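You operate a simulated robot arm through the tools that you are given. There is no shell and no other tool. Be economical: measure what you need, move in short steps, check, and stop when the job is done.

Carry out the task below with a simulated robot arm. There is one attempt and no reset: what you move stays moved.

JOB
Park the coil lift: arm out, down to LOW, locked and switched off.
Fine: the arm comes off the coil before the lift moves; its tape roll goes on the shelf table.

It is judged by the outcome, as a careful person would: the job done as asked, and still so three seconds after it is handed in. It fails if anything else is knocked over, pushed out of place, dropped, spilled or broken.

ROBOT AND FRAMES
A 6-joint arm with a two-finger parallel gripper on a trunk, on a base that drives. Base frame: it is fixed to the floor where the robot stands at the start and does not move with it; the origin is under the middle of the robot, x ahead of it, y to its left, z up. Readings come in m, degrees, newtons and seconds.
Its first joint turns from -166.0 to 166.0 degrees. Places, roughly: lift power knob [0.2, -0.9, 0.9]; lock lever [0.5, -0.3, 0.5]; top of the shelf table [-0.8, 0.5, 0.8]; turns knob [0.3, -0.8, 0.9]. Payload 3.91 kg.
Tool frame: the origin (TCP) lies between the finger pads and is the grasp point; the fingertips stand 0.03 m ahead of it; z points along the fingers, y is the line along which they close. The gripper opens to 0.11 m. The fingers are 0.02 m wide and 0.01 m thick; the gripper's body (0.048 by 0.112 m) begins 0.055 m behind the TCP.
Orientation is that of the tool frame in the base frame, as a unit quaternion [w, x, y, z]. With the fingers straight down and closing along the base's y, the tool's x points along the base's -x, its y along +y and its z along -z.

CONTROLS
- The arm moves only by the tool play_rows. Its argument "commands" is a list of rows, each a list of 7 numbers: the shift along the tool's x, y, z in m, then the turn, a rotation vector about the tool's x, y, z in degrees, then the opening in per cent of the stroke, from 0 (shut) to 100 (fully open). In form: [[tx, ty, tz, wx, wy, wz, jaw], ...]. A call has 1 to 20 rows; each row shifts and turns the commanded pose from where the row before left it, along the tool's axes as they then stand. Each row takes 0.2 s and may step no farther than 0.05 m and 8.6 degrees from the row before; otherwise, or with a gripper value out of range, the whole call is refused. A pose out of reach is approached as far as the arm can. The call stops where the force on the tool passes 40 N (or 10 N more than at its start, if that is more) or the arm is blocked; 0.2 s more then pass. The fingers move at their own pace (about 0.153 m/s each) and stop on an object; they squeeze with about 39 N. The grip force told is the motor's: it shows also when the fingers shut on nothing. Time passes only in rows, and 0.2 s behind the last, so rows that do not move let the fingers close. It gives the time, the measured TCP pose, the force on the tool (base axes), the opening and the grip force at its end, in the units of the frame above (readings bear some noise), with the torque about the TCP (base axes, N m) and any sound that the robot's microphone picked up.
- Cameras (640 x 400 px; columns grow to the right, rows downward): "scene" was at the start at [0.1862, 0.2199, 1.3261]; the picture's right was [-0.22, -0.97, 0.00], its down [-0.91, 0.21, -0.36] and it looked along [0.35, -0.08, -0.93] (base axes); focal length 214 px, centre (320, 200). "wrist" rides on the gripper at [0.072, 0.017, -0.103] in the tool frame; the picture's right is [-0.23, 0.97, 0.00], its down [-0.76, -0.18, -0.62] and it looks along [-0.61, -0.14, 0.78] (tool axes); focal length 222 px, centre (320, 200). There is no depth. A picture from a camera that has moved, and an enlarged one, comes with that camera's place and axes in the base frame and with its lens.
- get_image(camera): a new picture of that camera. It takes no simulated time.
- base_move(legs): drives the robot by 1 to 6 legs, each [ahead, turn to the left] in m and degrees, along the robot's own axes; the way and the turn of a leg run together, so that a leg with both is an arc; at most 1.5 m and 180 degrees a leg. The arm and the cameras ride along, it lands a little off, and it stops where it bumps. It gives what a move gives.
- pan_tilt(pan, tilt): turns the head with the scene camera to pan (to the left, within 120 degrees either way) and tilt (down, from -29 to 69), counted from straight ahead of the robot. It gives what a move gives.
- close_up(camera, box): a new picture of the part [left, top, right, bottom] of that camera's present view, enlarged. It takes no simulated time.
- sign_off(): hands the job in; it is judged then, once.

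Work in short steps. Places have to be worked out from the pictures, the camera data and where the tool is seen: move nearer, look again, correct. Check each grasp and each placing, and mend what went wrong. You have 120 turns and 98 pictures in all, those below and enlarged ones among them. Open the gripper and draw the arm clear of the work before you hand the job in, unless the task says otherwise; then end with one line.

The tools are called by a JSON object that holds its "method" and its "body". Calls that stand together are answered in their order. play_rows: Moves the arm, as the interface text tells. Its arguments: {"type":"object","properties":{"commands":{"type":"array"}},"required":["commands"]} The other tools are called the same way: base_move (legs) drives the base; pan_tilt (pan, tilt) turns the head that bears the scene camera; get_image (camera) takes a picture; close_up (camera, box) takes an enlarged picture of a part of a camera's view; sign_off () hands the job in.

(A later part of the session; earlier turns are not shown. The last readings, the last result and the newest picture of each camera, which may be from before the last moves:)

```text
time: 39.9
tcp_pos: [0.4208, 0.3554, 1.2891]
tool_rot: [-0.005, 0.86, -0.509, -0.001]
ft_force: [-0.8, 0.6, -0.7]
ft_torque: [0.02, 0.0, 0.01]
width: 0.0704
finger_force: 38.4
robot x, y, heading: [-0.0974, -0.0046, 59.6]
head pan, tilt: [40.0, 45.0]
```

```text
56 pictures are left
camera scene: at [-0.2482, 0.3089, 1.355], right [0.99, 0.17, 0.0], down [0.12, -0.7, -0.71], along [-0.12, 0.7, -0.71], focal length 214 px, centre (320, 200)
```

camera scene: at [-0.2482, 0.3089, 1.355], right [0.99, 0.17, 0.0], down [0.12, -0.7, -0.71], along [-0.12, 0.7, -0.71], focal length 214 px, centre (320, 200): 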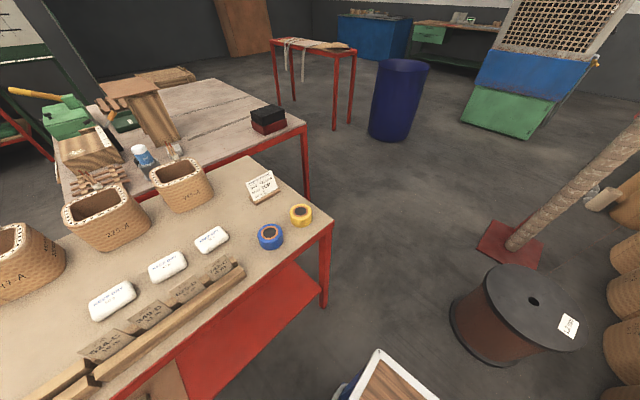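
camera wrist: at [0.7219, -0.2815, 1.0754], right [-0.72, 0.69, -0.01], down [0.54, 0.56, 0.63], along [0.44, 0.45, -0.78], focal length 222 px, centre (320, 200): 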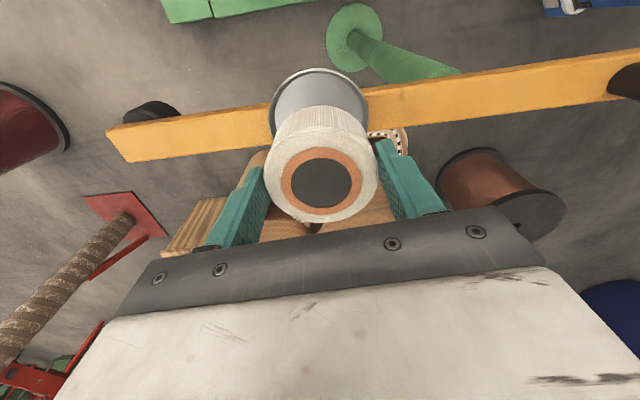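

The table's near corner is at about [-0.29,0.76], and a free spot lies near [-0.59,0.76] between blue tape, white blocks and paper. I turn left 55° more to face it.

{"method": "base_move", "body": {"legs": [[0, 55]]}}

{"method": "pan_tilt", "body": {"pan": 0, "tilt": 50}}

{"method": "get_image", "body": {"camera": "scene"}}

{"method": "get_image", "body": {"camera": "wrist"}}

```text
time: 42.7
tcp_pos: [-0.0967, 0.6288, 1.2897]
tool_rot: [-0.003, 0.999, -0.052, -0.004]
ft_force: [-0.7, -0.5, -2.0]
ft_torque: [0.0, -0.02, 0.01]
width: 0.0706
finger_force: 38.8
robot x, y, heading: [-0.0978, -0.0028, 114.9]
head pan, tilt: [40.0, 45.0]
```

```text
time: 43.8
tcp_pos: [-0.0977, 0.6298, 1.2903]
tool_rot: [-0.004, 0.999, -0.052, -0.003]
ft_force: [0.8, 0.0, -0.5]
ft_torque: [-0.01, -0.03, -0.03]
width: 0.0706
finger_force: 38.9
robot x, y, heading: [-0.1034, -0.0026, 114.6]
head pan, tilt: [0.0, 50.0]
```

```text
55 pictures are left
camera scene: at [-0.3984, 0.0865, 1.348], right [0.91, 0.42, 0.0], down [0.32, -0.69, -0.64], along [-0.27, 0.58, -0.77], focal length 214 px, centre (320, 200)
```

scene: 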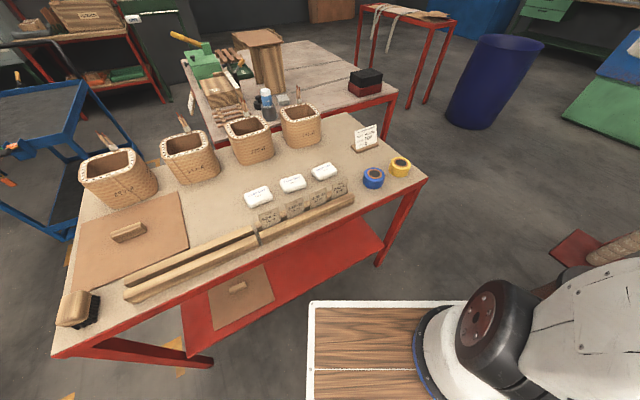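

```text
54 pictures are left
camera wrist: at [-0.0242, 0.6049, 1.3917], right [-0.33, -0.94, -0.01], down [-0.73, 0.25, 0.63], along [-0.59, 0.21, -0.78], focal length 222 px, centre (320, 200)
```

wrist: 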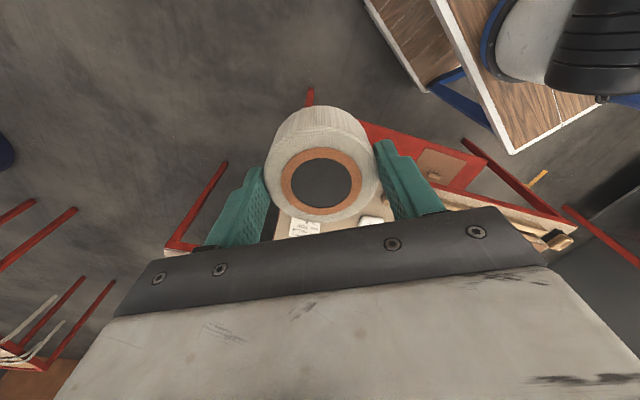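

The blue tape is at [-0.456,0.653]; I choose the spot [-0.58,0.735]. I first turn the tool ~101° so the fingers open between the neighbours, camera toward the robot.

{"method": "play_rows", "body": {"commands": [[0, 0, 0, 0, 0, 8.4, 40], [0, 0, 0, 0, 0, 8.4, 40], [0, 0, 0, 0, 0, 8.4, 40], [0, 0, 0, 0, 0, 8.4, 40], [0, 0, 0, 0, 0, 8.4, 40], [0, 0, 0, 0, 0, 8.4, 40], [0, 0, 0, 0, 0, 8.4, 40], [0, 0, 0, 0, 0, 8.4, 40], [0, 0, 0, 0, 0, 8.4, 40], [0, 0, 0, 0, 0, 8.4, 40], [0, 0, 0, 0, 0, 8.4, 40], [0, 0, 0, 0, 0, 8.4, 40]]}}

{"method": "play_rows", "body": {"commands": [[0.0034, 0.041, 0.016, 0, 0, 0, 40], [0.0034, 0.041, 0.016, 0, 0, 0, 40], [0.0034, 0.041, 0.016, 0, 0, 0, 40], [0.0034, 0.041, 0.016, 0, 0, 0, 40], [0.0034, 0.041, 0.016, 0, 0, 0, 40], [0.0034, 0.041, 0.016, 0, 0, 0, 40], [0.0034, 0.041, 0.016, 0, 0, 0, 40], [0.0034, 0.041, 0.016, 0, 0, 0, 40], [0.0034, 0.041, 0.016, 0, 0, 0, 40], [0.0034, 0.041, 0.016, 0, 0, 0, 40], [0.0034, 0.041, 0.016, 0, 0, 0, 40], [0.0034, 0.041, 0.016, 0, 0, 0, 40]]}}

{"method": "get_image", "body": {"camera": "wrist"}}

{"method": "get_image", "body": {"camera": "scene"}}

```text
time: 46.4
tcp_pos: [-0.097, 0.6292, 1.2908]
tool_rot: [-0.001, -0.595, 0.804, 0.004]
ft_force: [-0.5, 0.4, -1.6]
ft_torque: [0.01, 0.01, -0.02]
width: 0.0707
finger_force: 39.5
robot x, y, heading: [-0.0972, -0.0003, 114.9]
head pan, tilt: [0.0, 50.0]
```

```text
time: 49.0
tcp_pos: [-0.582, 0.7308, 1.1001]
tool_rot: [0.001, -0.595, 0.803, 0.006]
ft_force: [0.8, -0.7, 0.0]
ft_torque: [0.01, 0.06, 0.0]
width: 0.0705
finger_force: 39.1
robot x, y, heading: [-0.1011, -0.0018, 114.9]
head pan, tilt: [0.0, 50.0]
```

```text
53 pictures are left
camera wrist: at [-0.6159, 0.6662, 1.2029], right [-0.87, 0.5, 0.01], down [0.4, 0.67, 0.63], along [0.31, 0.55, -0.78], focal length 222 px, centre (320, 200)
```

wrist: 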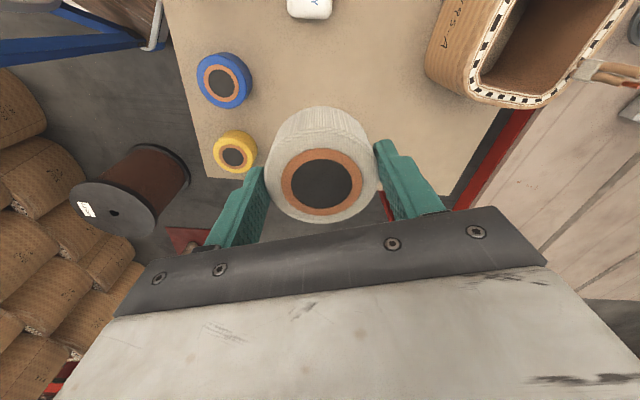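

```text
52 pictures are left
camera scene: at [-0.398, 0.0862, 1.3481], right [0.91, 0.42, 0.0], down [0.32, -0.69, -0.64], along [-0.27, 0.58, -0.77], focal length 214 px, centre (320, 200)
```

scene: 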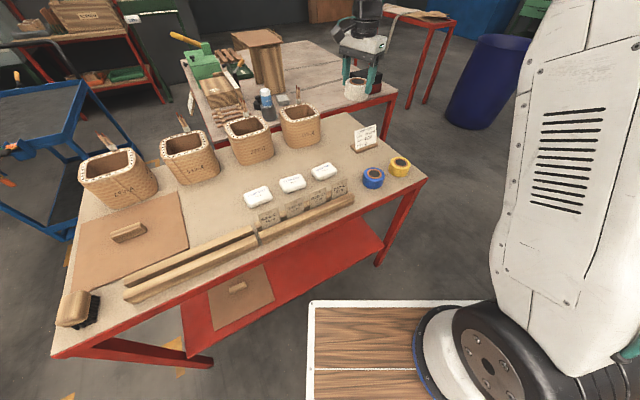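

Spot confirmed free by both cameras. I descend to TCP z≈0.87 and check.

{"method": "play_rows", "body": {"commands": [[0, 0, 0.045, 0, 0, 0, 40], [0, 0, 0.045, 0, 0, 0, 40], [0, 0, 0.045, 0, 0, 0, 40], [0, 0, 0.045, 0, 0, 0, 40], [0, 0, 0.04, 0, 0, 0, 40]]}}

{"method": "close_up", "body": {"camera": "scene", "box": [270, 80, 430, 200]}}

{"method": "get_image", "body": {"camera": "wrist"}}

```text
time: 50.2
tcp_pos: [-0.5821, 0.7363, 0.8821]
tool_rot: [0.0, -0.596, 0.803, 0.006]
ft_force: [0.5, -1.1, -1.7]
ft_torque: [0.01, 0.01, 0.0]
width: 0.0705
finger_force: 39.1
robot x, y, heading: [-0.0998, 0.0016, 114.9]
head pan, tilt: [0.0, 50.0]
```

```text
3.33 times, centred on (350, 140) of scene
camera zoom: at [-0.3983, 0.0861, 1.3481], right [0.91, 0.42, 0.0], down [0.32, -0.69, -0.64], along [-0.27, 0.58, -0.77], focal length 715 px, centre (220, 400)
```

zoom: 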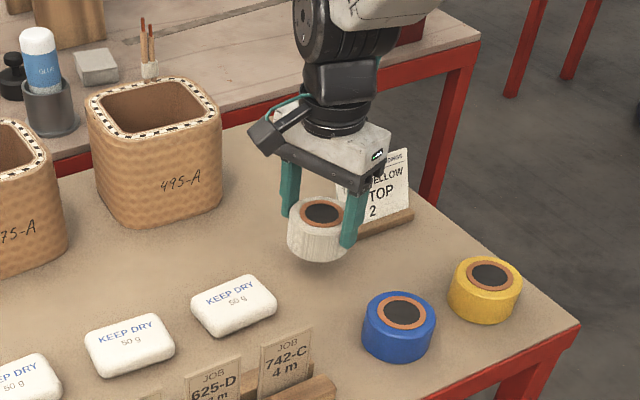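

```text
50 pictures are left
camera wrist: at [-0.616, 0.6714, 0.9839], right [-0.87, 0.5, 0.01], down [0.39, 0.67, 0.63], along [0.31, 0.55, -0.78], focal length 222 px, centre (320, 200)
```

wrist: 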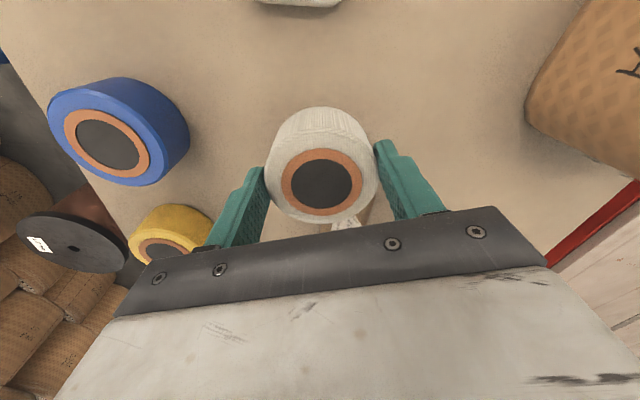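

The card stands close behind the roll, so I shift 12 mm toward the robot and lower in small steps until contact.

{"method": "play_rows", "body": {"commands": [[0.012, 0, 0, 0, 0, 0, 40], [0, 0, 0.015, 0, 0, 0, 40], [0, 0, 0.01, 0, 0, 0, 40], [0, 0, 0.005, 0, 0, 0, 40]]}}

{"method": "close_up", "body": {"camera": "scene", "box": [310, 100, 410, 180]}}

```text
time: 51.2
tcp_pos: [-0.5834, 0.7263, 0.8508]
tool_rot: [-0.001, -0.595, 0.804, 0.004]
ft_force: [1.0, -0.5, -0.9]
ft_torque: [0.0, 0.01, -0.02]
width: 0.0705
finger_force: 38.9
robot x, y, heading: [-0.0994, -0.0023, 114.7]
head pan, tilt: [0.0, 50.0]
```

```text
5.00 times, centred on (360, 140) of scene
camera zoom: at [-0.3985, 0.0865, 1.348], right [0.91, 0.42, 0.0], down [0.32, -0.69, -0.64], along [-0.27, 0.58, -0.77], focal length 1072 px, centre (120, 500)
```

zoom: 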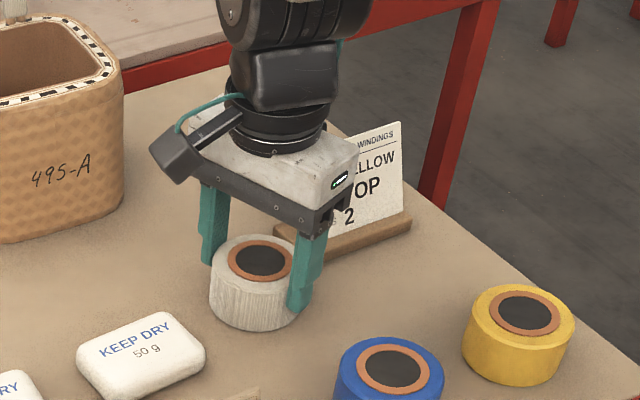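

Nearly down; I lower by 3 mm steps to feel the table.

{"method": "play_rows", "body": {"commands": [[0, 0, 0.003, 0, 0, 0, 40], [0, 0, 0.003, 0, 0, 0, 40], [0, 0, 0.003, 0, 0, 0, 40]]}}

```text
time: 51.8
tcp_pos: [-0.5857, 0.7266, 0.8506]
tool_rot: [0.0, -0.596, 0.803, 0.009]
ft_force: [0.9, -1.5, 12.8]
ft_torque: [-0.35, -0.38, 0.01]
width: 0.0704
finger_force: 39.1
robot x, y, heading: [-0.0979, 0.0003, 115.1]
head pan, tilt: [0.0, 50.0]
stopped in row 3: the force on the tool passed its limit at 44 N (the readings are from after the stop); the commanded pose is now the measured one
```

The roll rests on the table (12.8 N up). I ease up slightly, open to 85 %, wait, and rise straight up.

{"method": "play_rows", "body": {"commands": [[0, 0, -0.001, 0, 0, 0, 40], [0, 0, 0, 0, 0, 0, 85], [0, 0, 0, 0, 0, 0, 85], [0, 0, -0.01, 0, 0, 0, 85], [0, 0, -0.02, 0, 0, 0, 85], [0, 0, -0.03, 0, 0, 0, 85], [0, 0, -0.045, 0, 0, 0, 85], [0, 0, -0.045, 0, 0, 0, 85], [0, 0, -0.045, 0, 0, 0, 85], [0, 0, -0.045, 0, 0, 0, 85], [0, 0, -0.045, 0, 0, 0, 85], [0, 0, -0.045, 0, 0, 0, 85]]}}

{"method": "close_up", "body": {"camera": "scene", "box": [270, 80, 430, 200]}}

```text
time: 54.4
tcp_pos: [-0.5806, 0.7225, 1.1747]
tool_rot: [0.0, -0.596, 0.803, 0.007]
ft_force: [-0.1, 0.1, 0.9]
ft_torque: [-0.04, -0.01, 0.01]
width: 0.0936
finger_force: 0.2
robot x, y, heading: [-0.0975, -0.0008, 115.0]
head pan, tilt: [0.0, 50.0]
```

```text
3.33 times, centred on (350, 140) of scene
camera zoom: at [-0.3985, 0.0867, 1.348], right [0.91, 0.42, 0.0], down [0.32, -0.7, -0.64], along [-0.27, 0.58, -0.77], focal length 715 px, centre (220, 400)
```

zoom: 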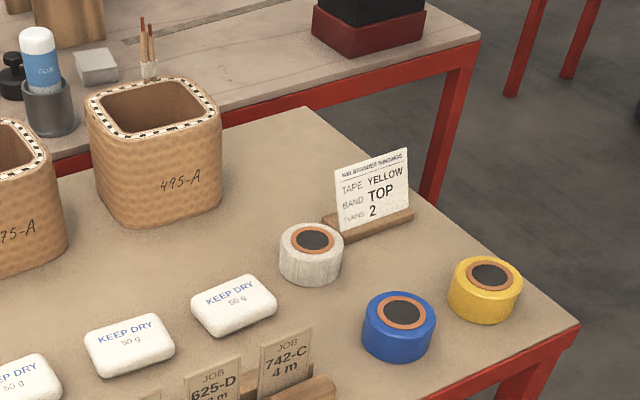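

The roll stands upright on the shelf table, nothing touched. Next I draw the arm in and turn right toward the panel, which I place at DOWN [0.27,-0.79,1.13], POWER [0.185,-0.855,0.955], facing [-0.74,0.67].

{"method": "play_rows", "body": {"commands": [[0.0101, -0.0396, -0.0156, 0, 0, 0, 60], [0.0101, -0.0396, -0.0156, 0, 0, 0, 30], [0.0101, -0.0396, -0.0156, 0, 0, 0, 0], [0.0101, -0.0396, -0.0156, 0, 0, 0, 0], [0.0101, -0.0396, -0.0156, 0, 0, 0, 0], [0.0101, -0.0396, -0.0156, 0, 0, 0, 0], [0.0101, -0.0396, -0.0156, 0, 0, 0, 0], [0.0101, -0.0396, -0.0156, 0, 0, 0, 0]]}}

{"method": "base_move", "body": {"legs": [[0, -115], [0, -42]]}}

{"method": "get_image", "body": {"camera": "scene"}}

```text
time: 56.2
tcp_pos: [-0.3028, 0.5546, 1.3013]
tool_rot: [0.0, -0.596, 0.803, 0.007]
ft_force: [0.5, 1.0, -0.1]
ft_torque: [-0.04, -0.01, 0.01]
width: 0.0001
finger_force: 37.4
robot x, y, heading: [-0.0993, -0.002, 114.8]
head pan, tilt: [0.0, 50.0]
```

```text
time: 63.5
tcp_pos: [0.2796, -0.4553, 1.3007]
tool_rot: [0.008, 0.687, 0.727, 0.001]
ft_force: [0.2, -0.2, 0.5]
ft_torque: [0.01, -0.01, 0.01]
width: 0.0
finger_force: 37.8
robot x, y, heading: [-0.1016, -0.0021, -45.2]
head pan, tilt: [0.0, 50.0]
```

```text
47 pictures are left
camera scene: at [0.2147, 0.0166, 1.348], right [-0.71, -0.71, 0.0], down [-0.54, 0.54, -0.64], along [0.45, -0.46, -0.77], focal length 214 px, centre (320, 200)
```

scene: 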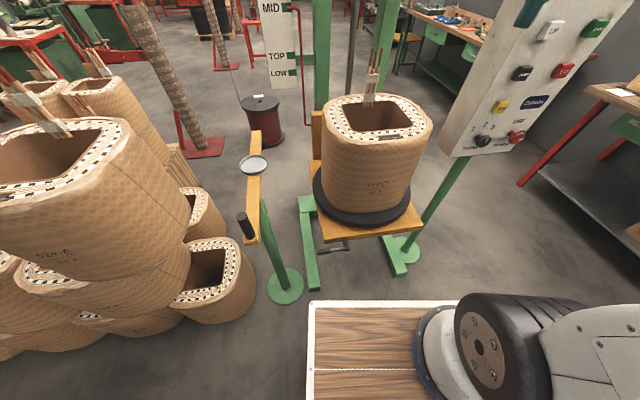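

The panel view confirms positions; the panel's inward direction is about −37.5°. I back up 0.1 m for reach, then yaw the tool, move in front of the panel, and pitch the fingers horizontal.

{"method": "base_move", "body": {"legs": [[-0.1, 0]]}}

{"method": "play_rows", "body": {"commands": [[0, 0, 0, 0, 0, -8.2, 0], [0, 0, 0, 0, 0, -8.2, 0], [0, 0, 0, 0, 0, -8.2, 0], [0, 0, 0, 0, 0, -8.2, 0], [0, 0, 0, 0, 0, -8.2, 0], [0, 0, 0, 0, 0, -8.2, 0], [-0.0202, -0.0356, 0.01, 0, 0, 0, 0], [-0.0202, -0.0356, 0.01, 0, 0, 0, 0], [-0.0202, -0.0356, 0, 0, 0, 0, 0], [-0.0202, -0.0356, 0, 0, 0, 0, 0], [-0.0202, -0.0356, 0, 0, 0, 0, 0], [-0.0202, -0.0356, 0, 0, 0, 0, 0]]}}

{"method": "get_image", "body": {"camera": "scene"}}

```text
time: 64.7
tcp_pos: [0.2071, -0.3848, 1.301]
tool_rot: [0.007, 0.689, 0.725, 0.001]
ft_force: [0.5, 1.5, 0.1]
ft_torque: [0.02, 0.0, 0.0]
width: 0.0
finger_force: 37.5
robot x, y, heading: [-0.1709, 0.0709, -45.3]
head pan, tilt: [0.0, 50.0]
```

```text
time: 67.2
tcp_pos: [0.1722, -0.6267, 1.2813]
tool_rot: [0.006, 0.324, 0.946, -0.003]
ft_force: [0.4, 0.2, 0.5]
ft_torque: [-0.04, -0.01, 0.0]
width: 0.0
finger_force: 37.9
robot x, y, heading: [-0.1738, 0.0718, -45.4]
head pan, tilt: [0.0, 50.0]
```

```text
46 pictures are left
camera scene: at [0.1427, 0.0882, 1.348], right [-0.71, -0.7, 0.0], down [-0.54, 0.55, -0.64], along [0.45, -0.46, -0.77], focal length 214 px, centre (320, 200)
```

scene: 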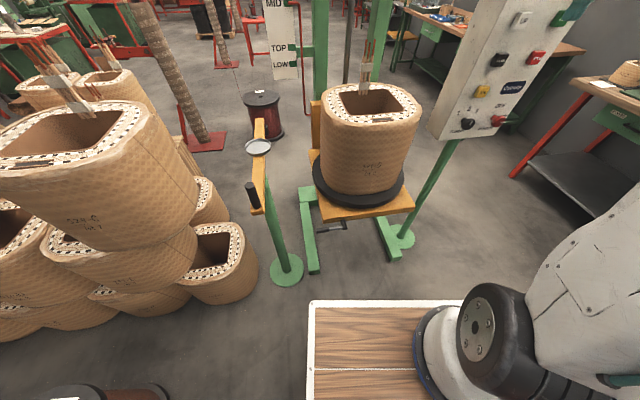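

Yaw is right. I now pitch the tool forward in place to point at the panel.

{"method": "play_rows", "body": {"commands": [[0, 0, 0, 0, -8.18, 0, 0], [0, 0, 0, 0, -8.18, 0, 0], [0, 0, 0, 0, -8.18, 0, 0], [0, 0, 0, 0, -8.18, 0, 0], [0, 0, 0, 0, -8.18, 0, 0], [0, 0, 0, 0, -8.18, 0, 0], [0, 0, 0, 0, -8.18, 0, 0], [0, 0, 0, 0, -8.18, 0, 0], [0, 0, 0, 0, -8.18, 0, 0], [0, 0, 0, 0, -8.18, 0, 0], [0, 0, 0, 0, -8.18, 0, 0]]}}

{"method": "pan_tilt", "body": {"pan": -15, "tilt": 30}}

{"method": "get_image", "body": {"camera": "wrist"}}

{"method": "get_image", "body": {"camera": "scene"}}

```text
time: 69.7
tcp_pos: [0.1706, -0.6279, 1.2836]
tool_rot: [0.674, 0.228, 0.664, -0.231]
ft_force: [0.0, 0.8, 1.4]
ft_torque: [0.03, 0.0, -0.03]
width: 0.0
finger_force: 37.7
robot x, y, heading: [-0.1739, 0.0719, -45.4]
head pan, tilt: [0.0, 50.0]
```

```text
time: 70.5
tcp_pos: [0.1714, -0.6272, 1.2823]
tool_rot: [0.674, 0.228, 0.664, -0.231]
ft_force: [0.3, 0.3, 0.0]
ft_torque: [0.02, -0.01, -0.03]
width: 0.0
finger_force: 37.8
robot x, y, heading: [-0.1731, 0.0695, -45.3]
head pan, tilt: [-15.0, 30.0]
```

```text
45 pictures are left
camera wrist: at [0.1023, -0.5511, 1.2084], right [0.6, 0.77, 0.23], down [-0.61, 0.25, 0.75], along [0.52, -0.59, 0.62], focal length 222 px, centre (320, 200)
```

wrist: 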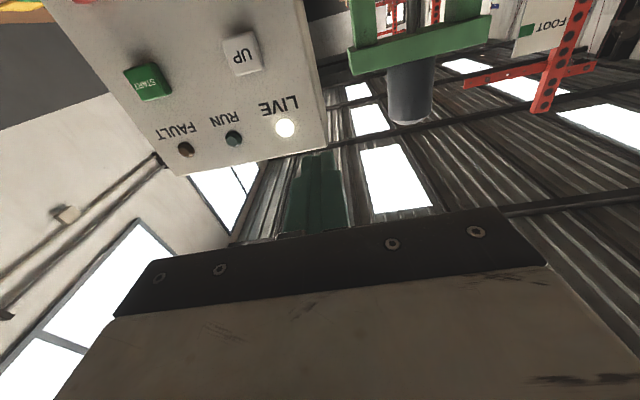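

```text
44 pictures are left
camera scene: at [0.1335, 0.0639, 1.3775], right [-0.87, -0.49, 0.0], down [-0.25, 0.44, -0.87], along [0.43, -0.75, -0.5], focal length 214 px, centre (320, 200)
```

scene: 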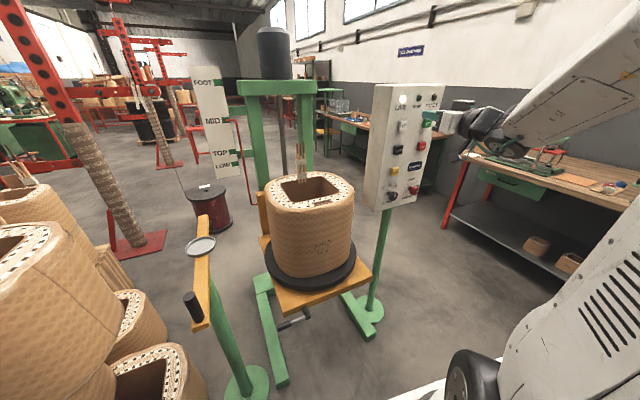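

Everything is in view: DOWN at about [0.274,-0.795,1.135]. I bring the closed fingertips in front of DOWN, about 7 cm short.

{"method": "play_rows", "body": {"commands": [[0.0296, -0.014, 0.017, 0, 0, 0, 0], [0.0296, -0.014, 0.017, 0, 0, 0, 0], [0.0296, -0.014, 0.017, 0, 0, 0, 0], [0.0296, -0.014, 0.017, 0, 0, 0, 0], [0.0296, -0.014, 0.017, 0, 0, 0, 0]]}}

{"method": "get_image", "body": {"camera": "wrist"}}

{"method": "close_up", "body": {"camera": "scene", "box": [340, 70, 500, 220]}}

```text
time: 71.7
tcp_pos: [0.1968, -0.7339, 1.1376]
tool_rot: [0.674, 0.227, 0.664, -0.231]
ft_force: [0.1, 0.9, -0.1]
ft_torque: [0.02, 0.03, -0.02]
width: 0.0
finger_force: 38.2
robot x, y, heading: [-0.1721, 0.069, -45.3]
head pan, tilt: [-15.0, 30.0]
```

```text
43 pictures are left
camera wrist: at [0.1273, -0.6574, 1.0626], right [0.59, 0.77, 0.23], down [-0.61, 0.25, 0.75], along [0.52, -0.59, 0.62], focal length 222 px, centre (320, 200)
```

wrist: 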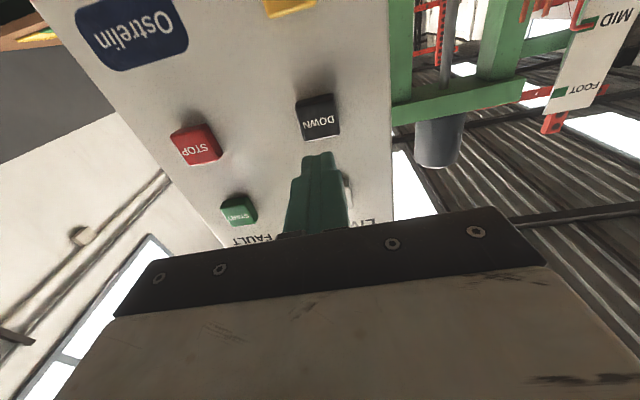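

```text
2.67 times, centred on (420, 145) of scene
camera zoom: at [0.1333, 0.0643, 1.3776], right [-0.87, -0.49, 0.0], down [-0.25, 0.43, -0.87], along [0.43, -0.75, -0.5], focal length 572 px, centre (53, 347)
```

zoom: 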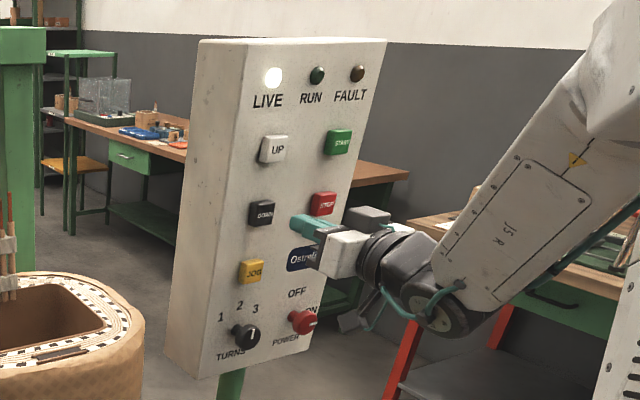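

DOWN lies straight ahead, tips ~6.5 cm short. I advance to near contact, press briefly and draw back, then look at the pointer.

{"method": "play_rows", "body": {"commands": [[0.006, 0, 0.03, 0, 0, 0, 0], [0, 0, 0.028, 0, 0, 0, 0], [0, 0, 0.008, 0, 0, 0, 0], [0, 0, 0.006, 0, 0, 0, 0], [0, 0, -0.03, 0, 0, 0, 0]]}}

{"method": "get_image", "body": {"camera": "scene"}}

```text
time: 72.6
tcp_pos: [0.2458, -0.7735, 1.1298]
tool_rot: [0.673, 0.229, 0.664, -0.231]
ft_force: [-18.3, 29.4, 5.5]
ft_torque: [0.05, -0.06, 0.43]
width: 0.0001
finger_force: 37.9
robot x, y, heading: [-0.1721, 0.0728, -45.3]
head pan, tilt: [-15.0, 30.0]
heard: click
stopped in row 4: the force on the tool passed its limit at 47 N (the readings are from after the stop); the commanded pose is now the measured one
```

```text
41 pictures are left
camera scene: at [0.1321, 0.0655, 1.3778], right [-0.87, -0.49, 0.0], down [-0.25, 0.43, -0.87], along [0.43, -0.75, -0.5], focal length 214 px, centre (320, 200)
```

scene: 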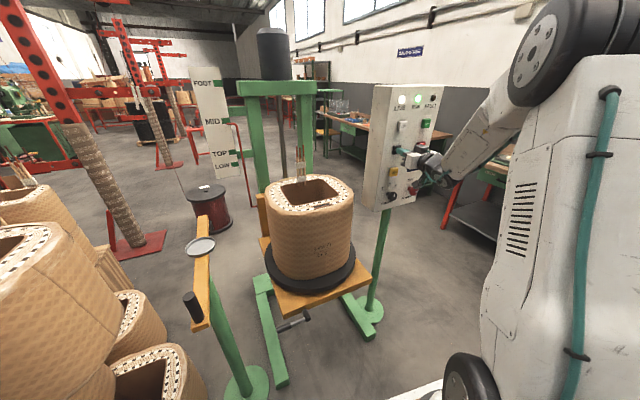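

A click, and the RUN lamp is lit while I still press. I check the pointer.

{"method": "close_up", "body": {"camera": "scene", "box": [180, 50, 290, 200]}}

{"method": "play_rows", "body": {"commands": [[0, 0, -0.002, 0, 0, 0, 0], [0, 0, 0, 0, 0, 0, 0]]}}

{"method": "close_up", "body": {"camera": "scene", "box": [180, 50, 290, 200]}}

```text
2.67 times, centred on (235, 125) of scene
camera zoom: at [0.1321, 0.0655, 1.3778], right [-0.87, -0.49, 0.0], down [-0.25, 0.43, -0.87], along [0.43, -0.75, -0.5], focal length 572 px, centre (547, 400)
```

zoom: 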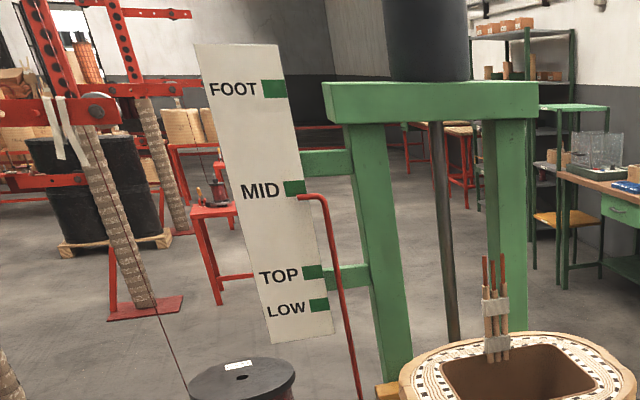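

```text
time: 73.2
tcp_pos: [0.2447, -0.7747, 1.1291]
tool_rot: [0.673, 0.229, 0.665, -0.23]
ft_force: [-14.3, 20.7, 3.8]
ft_torque: [0.06, 0.0, 0.32]
width: 0.0002
finger_force: 37.9
robot x, y, heading: [-0.174, 0.0705, -45.2]
head pan, tilt: [-15.0, 30.0]
```

```text
2.67 times, centred on (235, 125) of scene
camera zoom: at [0.1325, 0.0649, 1.3777], right [-0.87, -0.49, 0.0], down [-0.25, 0.43, -0.87], along [0.43, -0.75, -0.5], focal length 572 px, centre (547, 400)
```

zoom: 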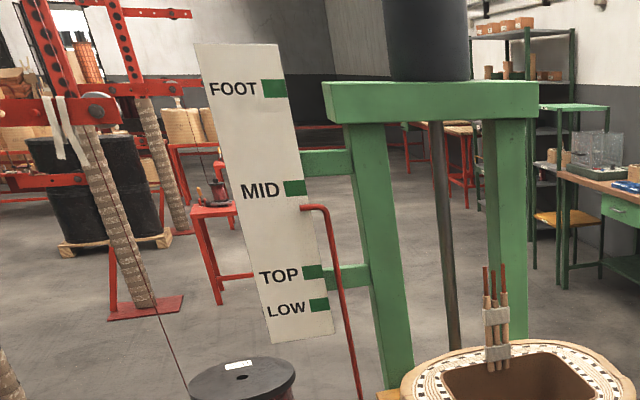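

The lift sinks while DOWN is held, pointer ~17 px/s with ~98 px to go. I hold for about 3 s more.

{"method": "play_rows", "body": {"commands": [[0, 0, 0, 0, 0, 0, 0], [0, 0, 0, 0, 0, 0, 0], [0, 0, 0, 0, 0, 0, 0], [0, 0, 0, 0, 0, 0, 0], [0, 0, 0, 0, 0, 0, 0], [0, 0, 0, 0, 0, 0, 0], [0, 0, 0, 0, 0, 0, 0], [0, 0, 0, 0, 0, 0, 0], [0, 0, 0, 0, 0, 0, 0], [0, 0, 0, 0, 0, 0, 0], [0, 0, 0, 0, 0, 0, 0], [0, 0, 0, 0, 0, 0, 0], [0, 0, 0, 0, 0, 0, 0], [0, 0, 0, 0, 0, 0, 0]]}}

{"method": "close_up", "body": {"camera": "scene", "box": [180, 50, 290, 200]}}

```text
time: 76.2
tcp_pos: [0.2453, -0.7732, 1.1304]
tool_rot: [0.673, 0.228, 0.665, -0.23]
ft_force: [-18.6, 17.2, 1.6]
ft_torque: [0.07, 0.11, 0.16]
width: 0.0
finger_force: 37.7
robot x, y, heading: [-0.1742, 0.0699, -45.4]
head pan, tilt: [-15.0, 30.0]
```

```text
2.67 times, centred on (235, 125) of scene
camera zoom: at [0.1324, 0.0647, 1.3778], right [-0.87, -0.49, 0.0], down [-0.25, 0.43, -0.87], along [0.43, -0.75, -0.5], focal length 572 px, centre (547, 400)
```

zoom: 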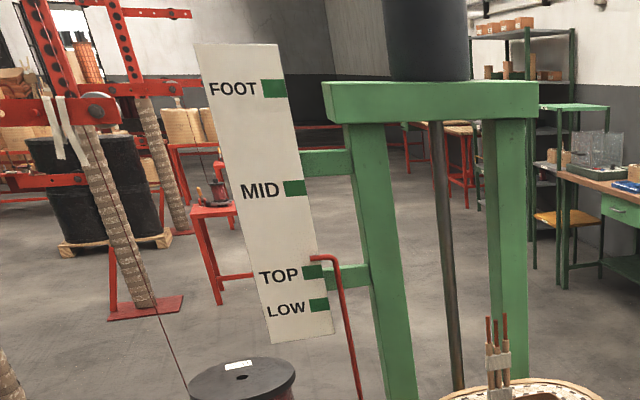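

Pointer now just above TOP; about 47 px to LOW at ~16.7 px/s. I hold 2.2 s more and check.

{"method": "play_rows", "body": {"commands": [[0, 0, 0, 0, 0, 0, 0], [0, 0, 0, 0, 0, 0, 0], [0, 0, 0, 0, 0, 0, 0], [0, 0, 0, 0, 0, 0, 0], [0, 0, 0, 0, 0, 0, 0], [0, 0, 0, 0, 0, 0, 0], [0, 0, 0, 0, 0, 0, 0], [0, 0, 0, 0, 0, 0, 0], [0, 0, 0, 0, 0, 0, 0], [0, 0, 0, 0, 0, 0, 0]]}}

{"method": "close_up", "body": {"camera": "scene", "box": [180, 50, 290, 200]}}

```text
time: 78.4
tcp_pos: [0.2463, -0.7748, 1.1301]
tool_rot: [0.673, 0.229, 0.664, -0.23]
ft_force: [-18.7, 16.1, 1.8]
ft_torque: [0.11, 0.06, 0.15]
width: 0.0
finger_force: 37.6
robot x, y, heading: [-0.1738, 0.0694, -45.2]
head pan, tilt: [-15.0, 30.0]
```

```text
2.67 times, centred on (235, 125) of scene
camera zoom: at [0.1323, 0.0646, 1.3778], right [-0.87, -0.49, 0.0], down [-0.25, 0.43, -0.87], along [0.43, -0.75, -0.5], focal length 572 px, centre (547, 400)
```

zoom: 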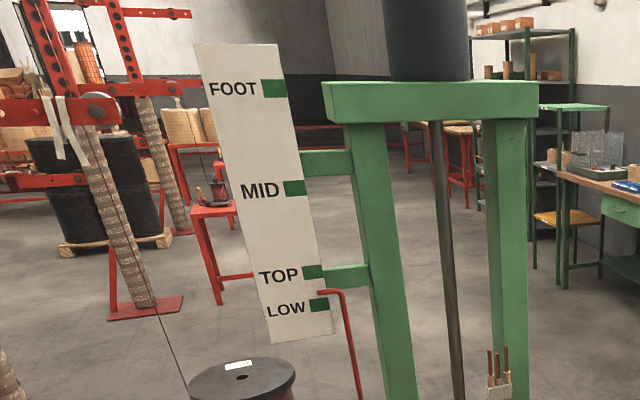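

13 px remain (~0.78 s). I hold 0.6 s more, release, and check.

{"method": "play_rows", "body": {"commands": [[0, 0, 0, 0, 0, 0, 0], [0, 0, 0, 0, 0, 0, 0], [0, 0, 0, 0, 0, 0, 0], [0, 0, -0.03, 0, 0, 0, 0]]}}

{"method": "close_up", "body": {"camera": "scene", "box": [205, 130, 265, 200]}}

{"method": "get_image", "body": {"camera": "scene"}}

```text
time: 79.4
tcp_pos: [0.2256, -0.757, 1.1283]
tool_rot: [0.674, 0.229, 0.664, -0.23]
ft_force: [-0.1, 0.4, -0.9]
ft_torque: [-0.01, -0.02, 0.0]
width: 0.0001
finger_force: 37.6
robot x, y, heading: [-0.173, 0.0722, -45.5]
head pan, tilt: [-15.0, 30.0]
```

```text
5.71 times, centred on (235, 165) of scene
camera zoom: at [0.1336, 0.0639, 1.3775], right [-0.87, -0.49, 0.0], down [-0.25, 0.43, -0.87], along [0.43, -0.75, -0.5], focal length 1226 px, centre (806, 400)
```

zoom: 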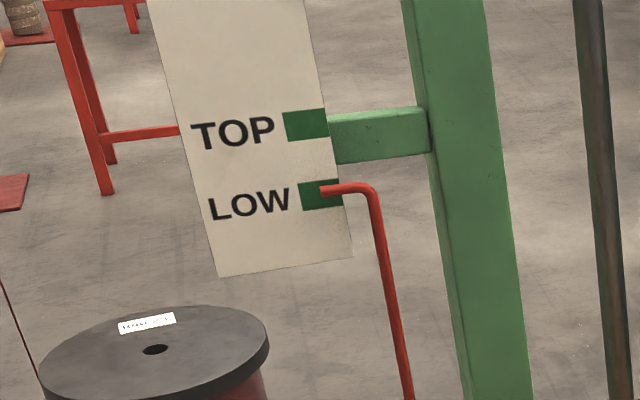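

```text
35 pictures are left
camera scene: at [0.1336, 0.0639, 1.3775], right [-0.87, -0.49, 0.0], down [-0.25, 0.43, -0.87], along [0.43, -0.75, -0.5], focal length 214 px, centre (320, 200)
```

scene: 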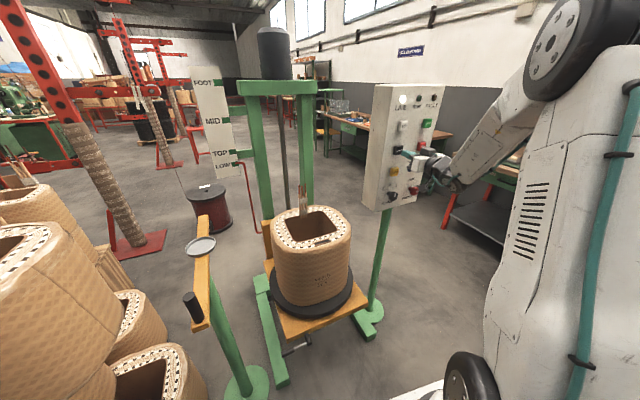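

The pointer is in the LOW mark but ~6 px of its 32 px height above centre. One short tap should centre it.

{"method": "play_rows", "body": {"commands": [[0, 0, 0.018, 0, 0, 0, 0], [0, 0, 0.01, 0, 0, 0, 0], [0, 0, -0.03, 0, 0, 0, 0]]}}

{"method": "close_up", "body": {"camera": "scene", "box": [205, 130, 265, 200]}}

```text
time: 80.2
tcp_pos: [0.2202, -0.7579, 1.1264]
tool_rot: [0.674, 0.229, 0.664, -0.23]
ft_force: [0.3, 0.2, -0.4]
ft_torque: [0.02, -0.05, -0.03]
width: 0.0
finger_force: 37.9
robot x, y, heading: [-0.1722, 0.0698, -45.3]
head pan, tilt: [-15.0, 30.0]
heard: click
```

```text
5.71 times, centred on (235, 165) of scene
camera zoom: at [0.1334, 0.0638, 1.3775], right [-0.87, -0.49, 0.0], down [-0.25, 0.43, -0.87], along [0.43, -0.75, -0.5], focal length 1226 px, centre (806, 400)
```

zoom: 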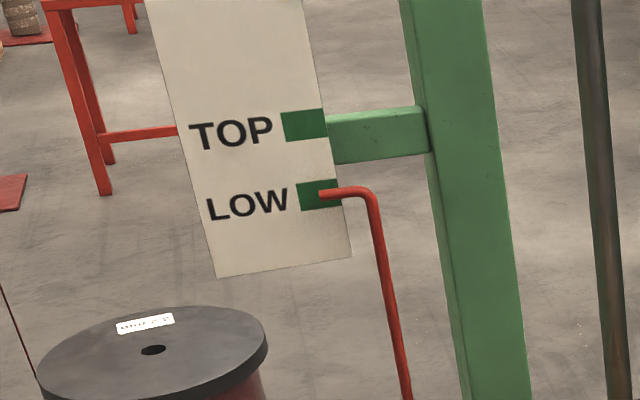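

The pointer is centred on LOW. Now the lock: I draw the arm back from the panel and look closely at the crank under the carriage.

{"method": "play_rows", "body": {"commands": [[0, 0, -0.04, 0, 0, 0, 0], [0, 0, -0.04, 0, 0, 0, 0], [-0.04, 0, -0.02, 0, 0, 0, 0], [-0.04, 0, -0.02, 0, 0, 0, 0], [-0.04, 0, 0, 0, 0, 0, 0]]}}

{"method": "pan_tilt", "body": {"pan": 10, "tilt": 60}}

{"method": "get_image", "body": {"camera": "scene"}}

{"method": "close_up", "body": {"camera": "scene", "box": [260, 130, 420, 260]}}

```text
time: 81.4
tcp_pos: [0.1224, -0.6821, 1.2481]
tool_rot: [0.672, 0.23, 0.665, -0.23]
ft_force: [0.9, 0.1, -0.4]
ft_torque: [-0.01, -0.03, 0.02]
width: 0.0
finger_force: 38.1
robot x, y, heading: [-0.1723, 0.0716, -45.4]
head pan, tilt: [-15.0, 30.0]
```

```text
time: 82.4
tcp_pos: [0.1233, -0.681, 1.247]
tool_rot: [0.673, 0.229, 0.665, -0.23]
ft_force: [0.9, -0.9, 0.1]
ft_torque: [-0.02, -0.01, 0.03]
width: 0.0
finger_force: 37.4
robot x, y, heading: [-0.1723, 0.0686, -45.4]
head pan, tilt: [10.0, 60.0]
```

```text
33 pictures are left
camera scene: at [0.1429, 0.1039, 1.3355], right [-0.58, -0.81, 0.0], down [-0.7, 0.5, -0.5], along [0.41, -0.29, -0.87], focal length 214 px, centre (320, 200)
```

scene: 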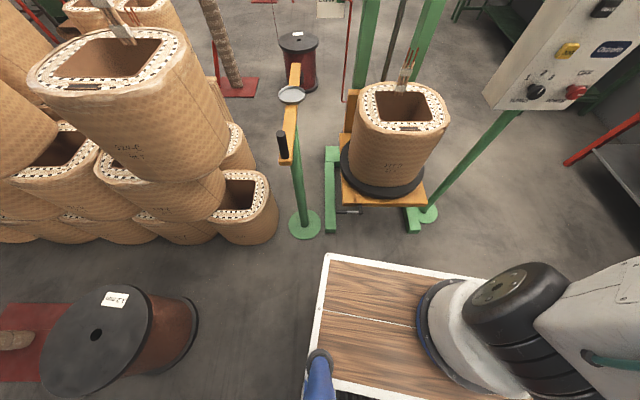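

```text
3.08 times, centred on (340, 195) of scene
camera zoom: at [0.1429, 0.1039, 1.3355], right [-0.58, -0.81, 0.0], down [-0.7, 0.5, -0.5], along [0.41, -0.29, -0.87], focal length 660 px, centre (258, 215)
```

zoom: 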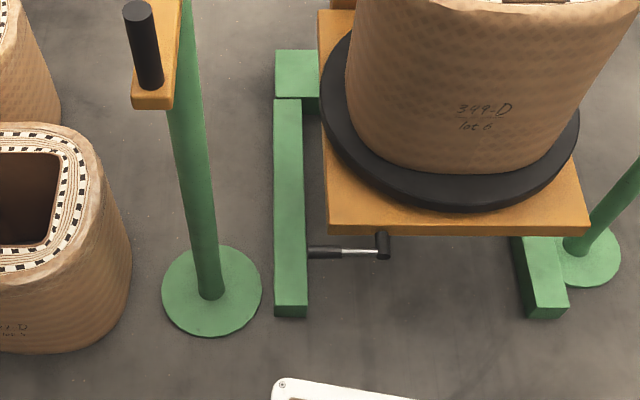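

The crank: a boss on the carriage's front with the rod and black grip pointing left, horizontal. I enlarge further to learn how it turns.

{"method": "close_up", "body": {"camera": "scene", "box": [320, 185, 380, 225]}}

```text
10.00 times, centred on (350, 205) of scene
camera zoom: at [0.1429, 0.1039, 1.3355], right [-0.58, -0.81, 0.0], down [-0.7, 0.5, -0.5], along [0.41, -0.29, -0.87], focal length 2145 px, centre (20, 150)
```

zoom: 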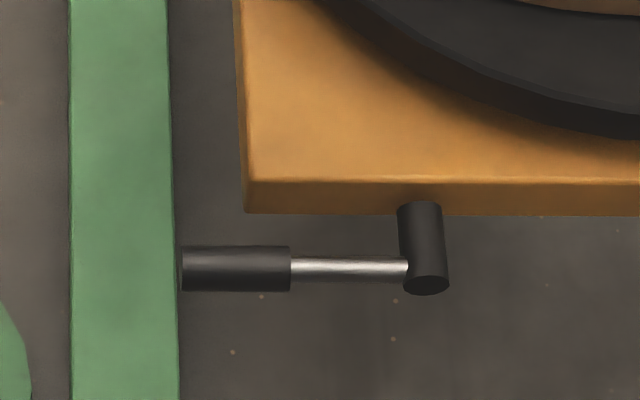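

The boss axis sticks out of the carriage front, the lever lies horizontal to the left. I pitch the tool back down and move the wrist camera near to measure the lever.

{"method": "play_rows", "body": {"commands": [[0, 0, 0, 0, 8.18, 0, 0], [0, 0, 0, 0, 8.18, 0, 0], [0, 0, 0, 0, 8.18, 0, 0], [0, 0, 0, 0, 8.18, 0, 0], [0, 0, 0, 0, 8.18, 0, 0], [0, 0, 0, 0, 8.18, 0, 0], [0, 0, 0, 0, 8.18, 0, 0], [0, 0, 0, 0, 8.18, 0, 0], [0, 0, 0, 0, 8.18, 0, 0], [0, 0, 0, 0, 8.18, 0, 0], [0, 0, 0, 0, 8.18, 0, 0]]}}

{"method": "play_rows", "body": {"commands": [[0.007, 0.0411, 0.018, 0, 0, 0, 0], [0.007, 0.0411, 0.018, 0, 0, 0, 0], [0.007, 0.0411, 0.018, 0, 0, 0, 0], [0.007, 0.0411, 0.018, 0, 0, 0, 0], [0.007, 0.0411, 0.018, 0, 0, 0, 0], [0.007, 0.0411, 0.018, 0, 0, 0, 0], [0.007, 0.0411, 0.018, 0, 0, 0, 0], [0.007, 0.0411, 0.018, 0, 0, 0, 0], [0.007, 0.0411, 0.018, 0, 0, 0, 0], [0.007, 0.0411, 0.018, 0, 0, 0, 0], [0.007, 0.0411, 0.018, 0, 0, 0, 0], [0.007, 0.0411, 0.018, 0, 0, 0, 0]]}}

{"method": "get_image", "body": {"camera": "wrist"}}

```text
time: 84.8
tcp_pos: [0.1253, -0.6799, 1.2482]
tool_rot: [0.005, 0.325, 0.946, -0.001]
ft_force: [0.8, -0.1, 0.7]
ft_torque: [0.02, -0.01, -0.03]
width: 0.0004
finger_force: 37.8
robot x, y, heading: [-0.1748, 0.0689, -45.4]
head pan, tilt: [10.0, 60.0]
```

```text
time: 87.4
tcp_pos: [0.3658, -0.2417, 1.0331]
tool_rot: [0.006, 0.324, 0.946, -0.001]
ft_force: [-0.7, 0.5, 0.1]
ft_torque: [0.02, -0.02, -0.02]
width: 0.0
finger_force: 37.8
robot x, y, heading: [-0.1737, 0.0721, -45.4]
head pan, tilt: [10.0, 60.0]
```

```text
30 pictures are left
camera wrist: at [0.3186, -0.1829, 1.1335], right [0.78, 0.63, 0.01], down [0.48, -0.61, 0.63], along [0.4, -0.49, -0.78], focal length 222 px, centre (320, 200)
```

wrist: 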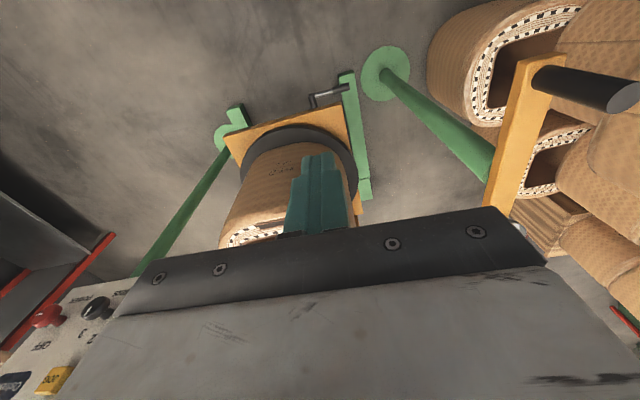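

Triangulated: boss about [0.425,-0.34,0.36], grip middle about [0.484,-0.27,0.36]. I enlarge the wrist view to check.

{"method": "close_up", "body": {"camera": "wrist", "box": [280, 60, 400, 130]}}

```text
5.33 times, centred on (340, 95) of wrist
camera zoom: at [0.3186, -0.1829, 1.1335], right [0.78, 0.63, 0.01], down [0.48, -0.61, 0.63], along [0.4, -0.49, -0.78], focal length 1185 px, centre (213, 760)
```

zoom: 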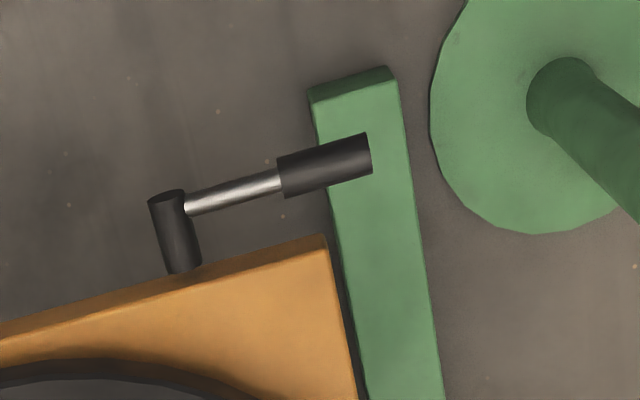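

The lever plane stands ~4 cm in front of the carriage face. I tilt the tool 25° (body leaning to the robot) and come down above the grip.

{"method": "play_rows", "body": {"commands": [[0, 0, 0, 0, -8.3, 0, 0], [0, 0, 0, 0, -8.3, 0, 0], [0, 0, 0, 0, -8.3, 0, 0], [0.01225, 0.0042, 0.0454, 0, 0, 0, 0], [0.01225, 0.0042, 0.0454, 0, 0, 0, 0], [0.01225, 0.0042, 0.0454, 0, 0, 0, 0], [0.01225, 0.0042, 0.0454, 0, 0, 0, 0], [0.01225, 0.0042, 0.0454, 0, 0, 0, 0], [0.01225, 0.0042, 0.0454, 0, 0, 0, 0], [0.01225, 0.0042, 0.0454, 0, 0, 0, 0], [0.01225, 0.0042, 0.0454, 0, 0, 0, 0], [0.01225, 0.0042, 0.0454, 0, 0, 0, 0], [0.01225, 0.0042, 0.0454, 0, 0, 0, 0]]}}

{"method": "get_image", "body": {"camera": "wrist"}}

{"method": "get_image", "body": {"camera": "scene"}}

```text
time: 90.2
tcp_pos: [0.4925, -0.2645, 0.5882]
tool_rot: [0.203, 0.317, 0.923, -0.08]
ft_force: [-0.6, -0.6, 0.4]
ft_torque: [0.0, 0.03, 0.0]
width: 0.0
finger_force: 38.2
out of reach, approached as far as the arm can: row 11, 12, 13
robot x, y, heading: [-0.1707, 0.0703, -45.8]
head pan, tilt: [10.0, 60.0]
```

```text
28 pictures are left
camera wrist: at [0.4184, -0.1832, 0.6494], right [0.76, 0.64, 0.08], down [0.23, -0.39, 0.89], along [0.6, -0.66, -0.45], focal length 222 px, centre (320, 200)
```

wrist: 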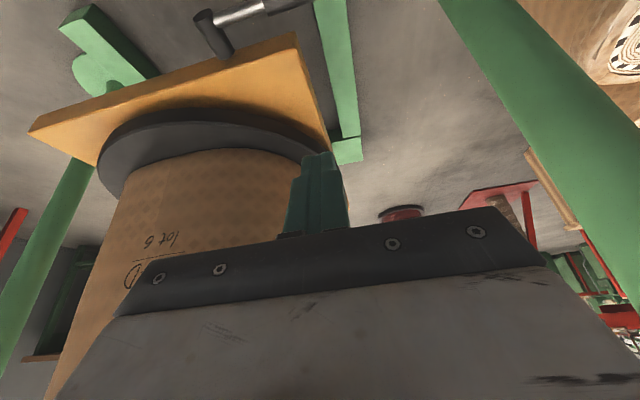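

```text
27 pictures are left
camera scene: at [0.1428, 0.1041, 1.3355], right [-0.58, -0.81, 0.0], down [-0.71, 0.5, -0.5], along [0.41, -0.29, -0.87], focal length 214 px, centre (320, 200)
```

scene: 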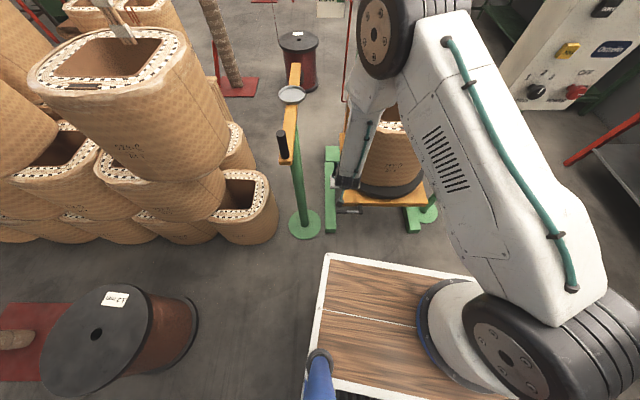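

The arm cannot fold that close; I need to stand farther away. I lift the arm back out, then re-park the base farther from the lift: ahead 0.1, right 79°, ahead 0.45, left 109°.

{"method": "play_rows", "body": {"commands": [[-0.01225, -0.0042, -0.0454, 0, 0, 0, 0], [-0.01225, -0.0042, -0.0454, 0, 0, 0, 0], [-0.01225, -0.0042, -0.0454, 0, 0, 0, 0], [-0.01225, -0.0042, -0.0454, 0, 0, 0, 0], [-0.01225, -0.0042, -0.0454, 0, 0, 0, 0], [-0.01225, -0.0042, -0.0454, 0, 0, 0, 0], [-0.01225, -0.0042, -0.0454, 0, 0, 0, 0], [-0.01225, -0.0042, -0.0454, 0, 0, 0, 0], [-0.01225, -0.0042, -0.0454, 0, 0, 0, 0], [0, 0, 0, 0, 8.3, 0, 0], [0, 0, 0, 0, 8.3, 0, 0], [0, 0, 0, 0, 8.3, 0, 0], [0, 0, -0.045, 0, 0, 0, 0], [0, 0, -0.045, 0, 0, 0, 0], [0, 0, -0.045, 0, 0, 0, 0], [0, 0, -0.045, 0, 0, 0, 0]]}}

{"method": "base_move", "body": {"legs": [[0.1, 0], [0, -79], [0.45, 0], [0, 109]]}}

{"method": "pan_tilt", "body": {"pan": 10, "tilt": 45}}

{"method": "get_image", "body": {"camera": "scene"}}

```text
time: 93.6
tcp_pos: [0.4058, -0.2473, 1.1845]
tool_rot: [0.005, 0.325, 0.946, -0.001]
ft_force: [0.6, -0.6, 0.9]
ft_torque: [0.02, 0.01, -0.02]
width: 0.0003
finger_force: 37.8
robot x, y, heading: [-0.1714, 0.0698, -45.5]
head pan, tilt: [10.0, 60.0]
```

```text
time: 105.1
tcp_pos: [0.3038, -0.3367, 1.1844]
tool_rot: [0.007, 0.066, 0.998, 0.0]
ft_force: [-0.2, 0.6, 0.5]
ft_torque: [0.01, -0.02, -0.02]
width: 0.0
finger_force: 37.2
robot x, y, heading: [-0.353, -0.3564, -14.8]
head pan, tilt: [10.0, 60.0]
```

```text
time: 105.8
tcp_pos: [0.3041, -0.3367, 1.1852]
tool_rot: [0.006, 0.065, 0.998, 0.001]
ft_force: [-0.6, 0.3, 0.2]
ft_torque: [-0.01, -0.03, 0.01]
width: 0.0001
finger_force: 37.4
robot x, y, heading: [-0.3551, -0.3566, -15.1]
head pan, tilt: [10.0, 45.0]
```

```text
26 pictures are left
camera scene: at [-0.0862, -0.1708, 1.3549], right [-0.09, -1.0, 0.0], down [-0.7, 0.06, -0.71], along [0.7, -0.06, -0.71], focal length 214 px, centre (320, 200)
```

scene: 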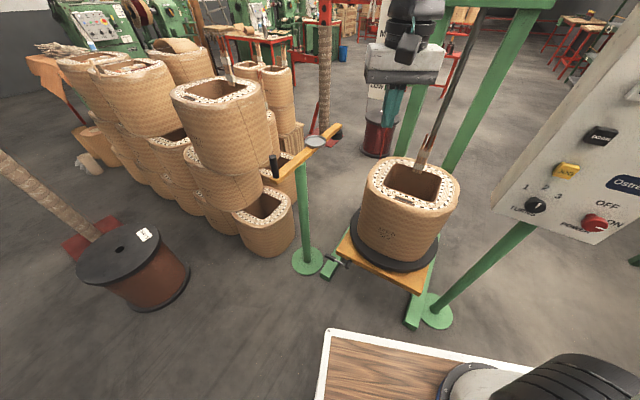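

From here the lift, lever and panel all show. I enlarge the lever.

{"method": "close_up", "body": {"camera": "scene", "box": [300, 220, 420, 300]}}

```text
5.00 times, centred on (360, 260) of scene
camera zoom: at [-0.0862, -0.1708, 1.3549], right [-0.09, -1.0, 0.0], down [-0.7, 0.06, -0.71], along [0.7, -0.06, -0.71], focal length 1072 px, centre (120, -100)
```

zoom: 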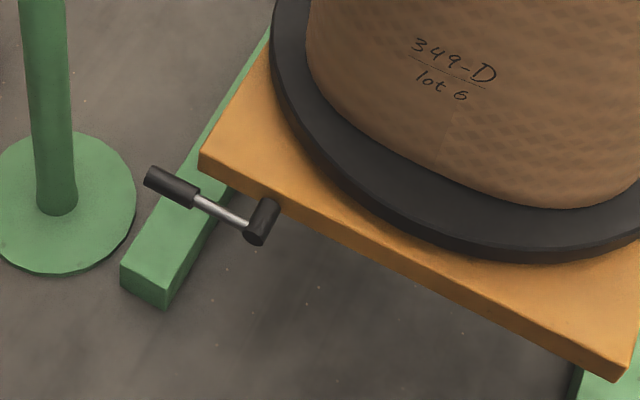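

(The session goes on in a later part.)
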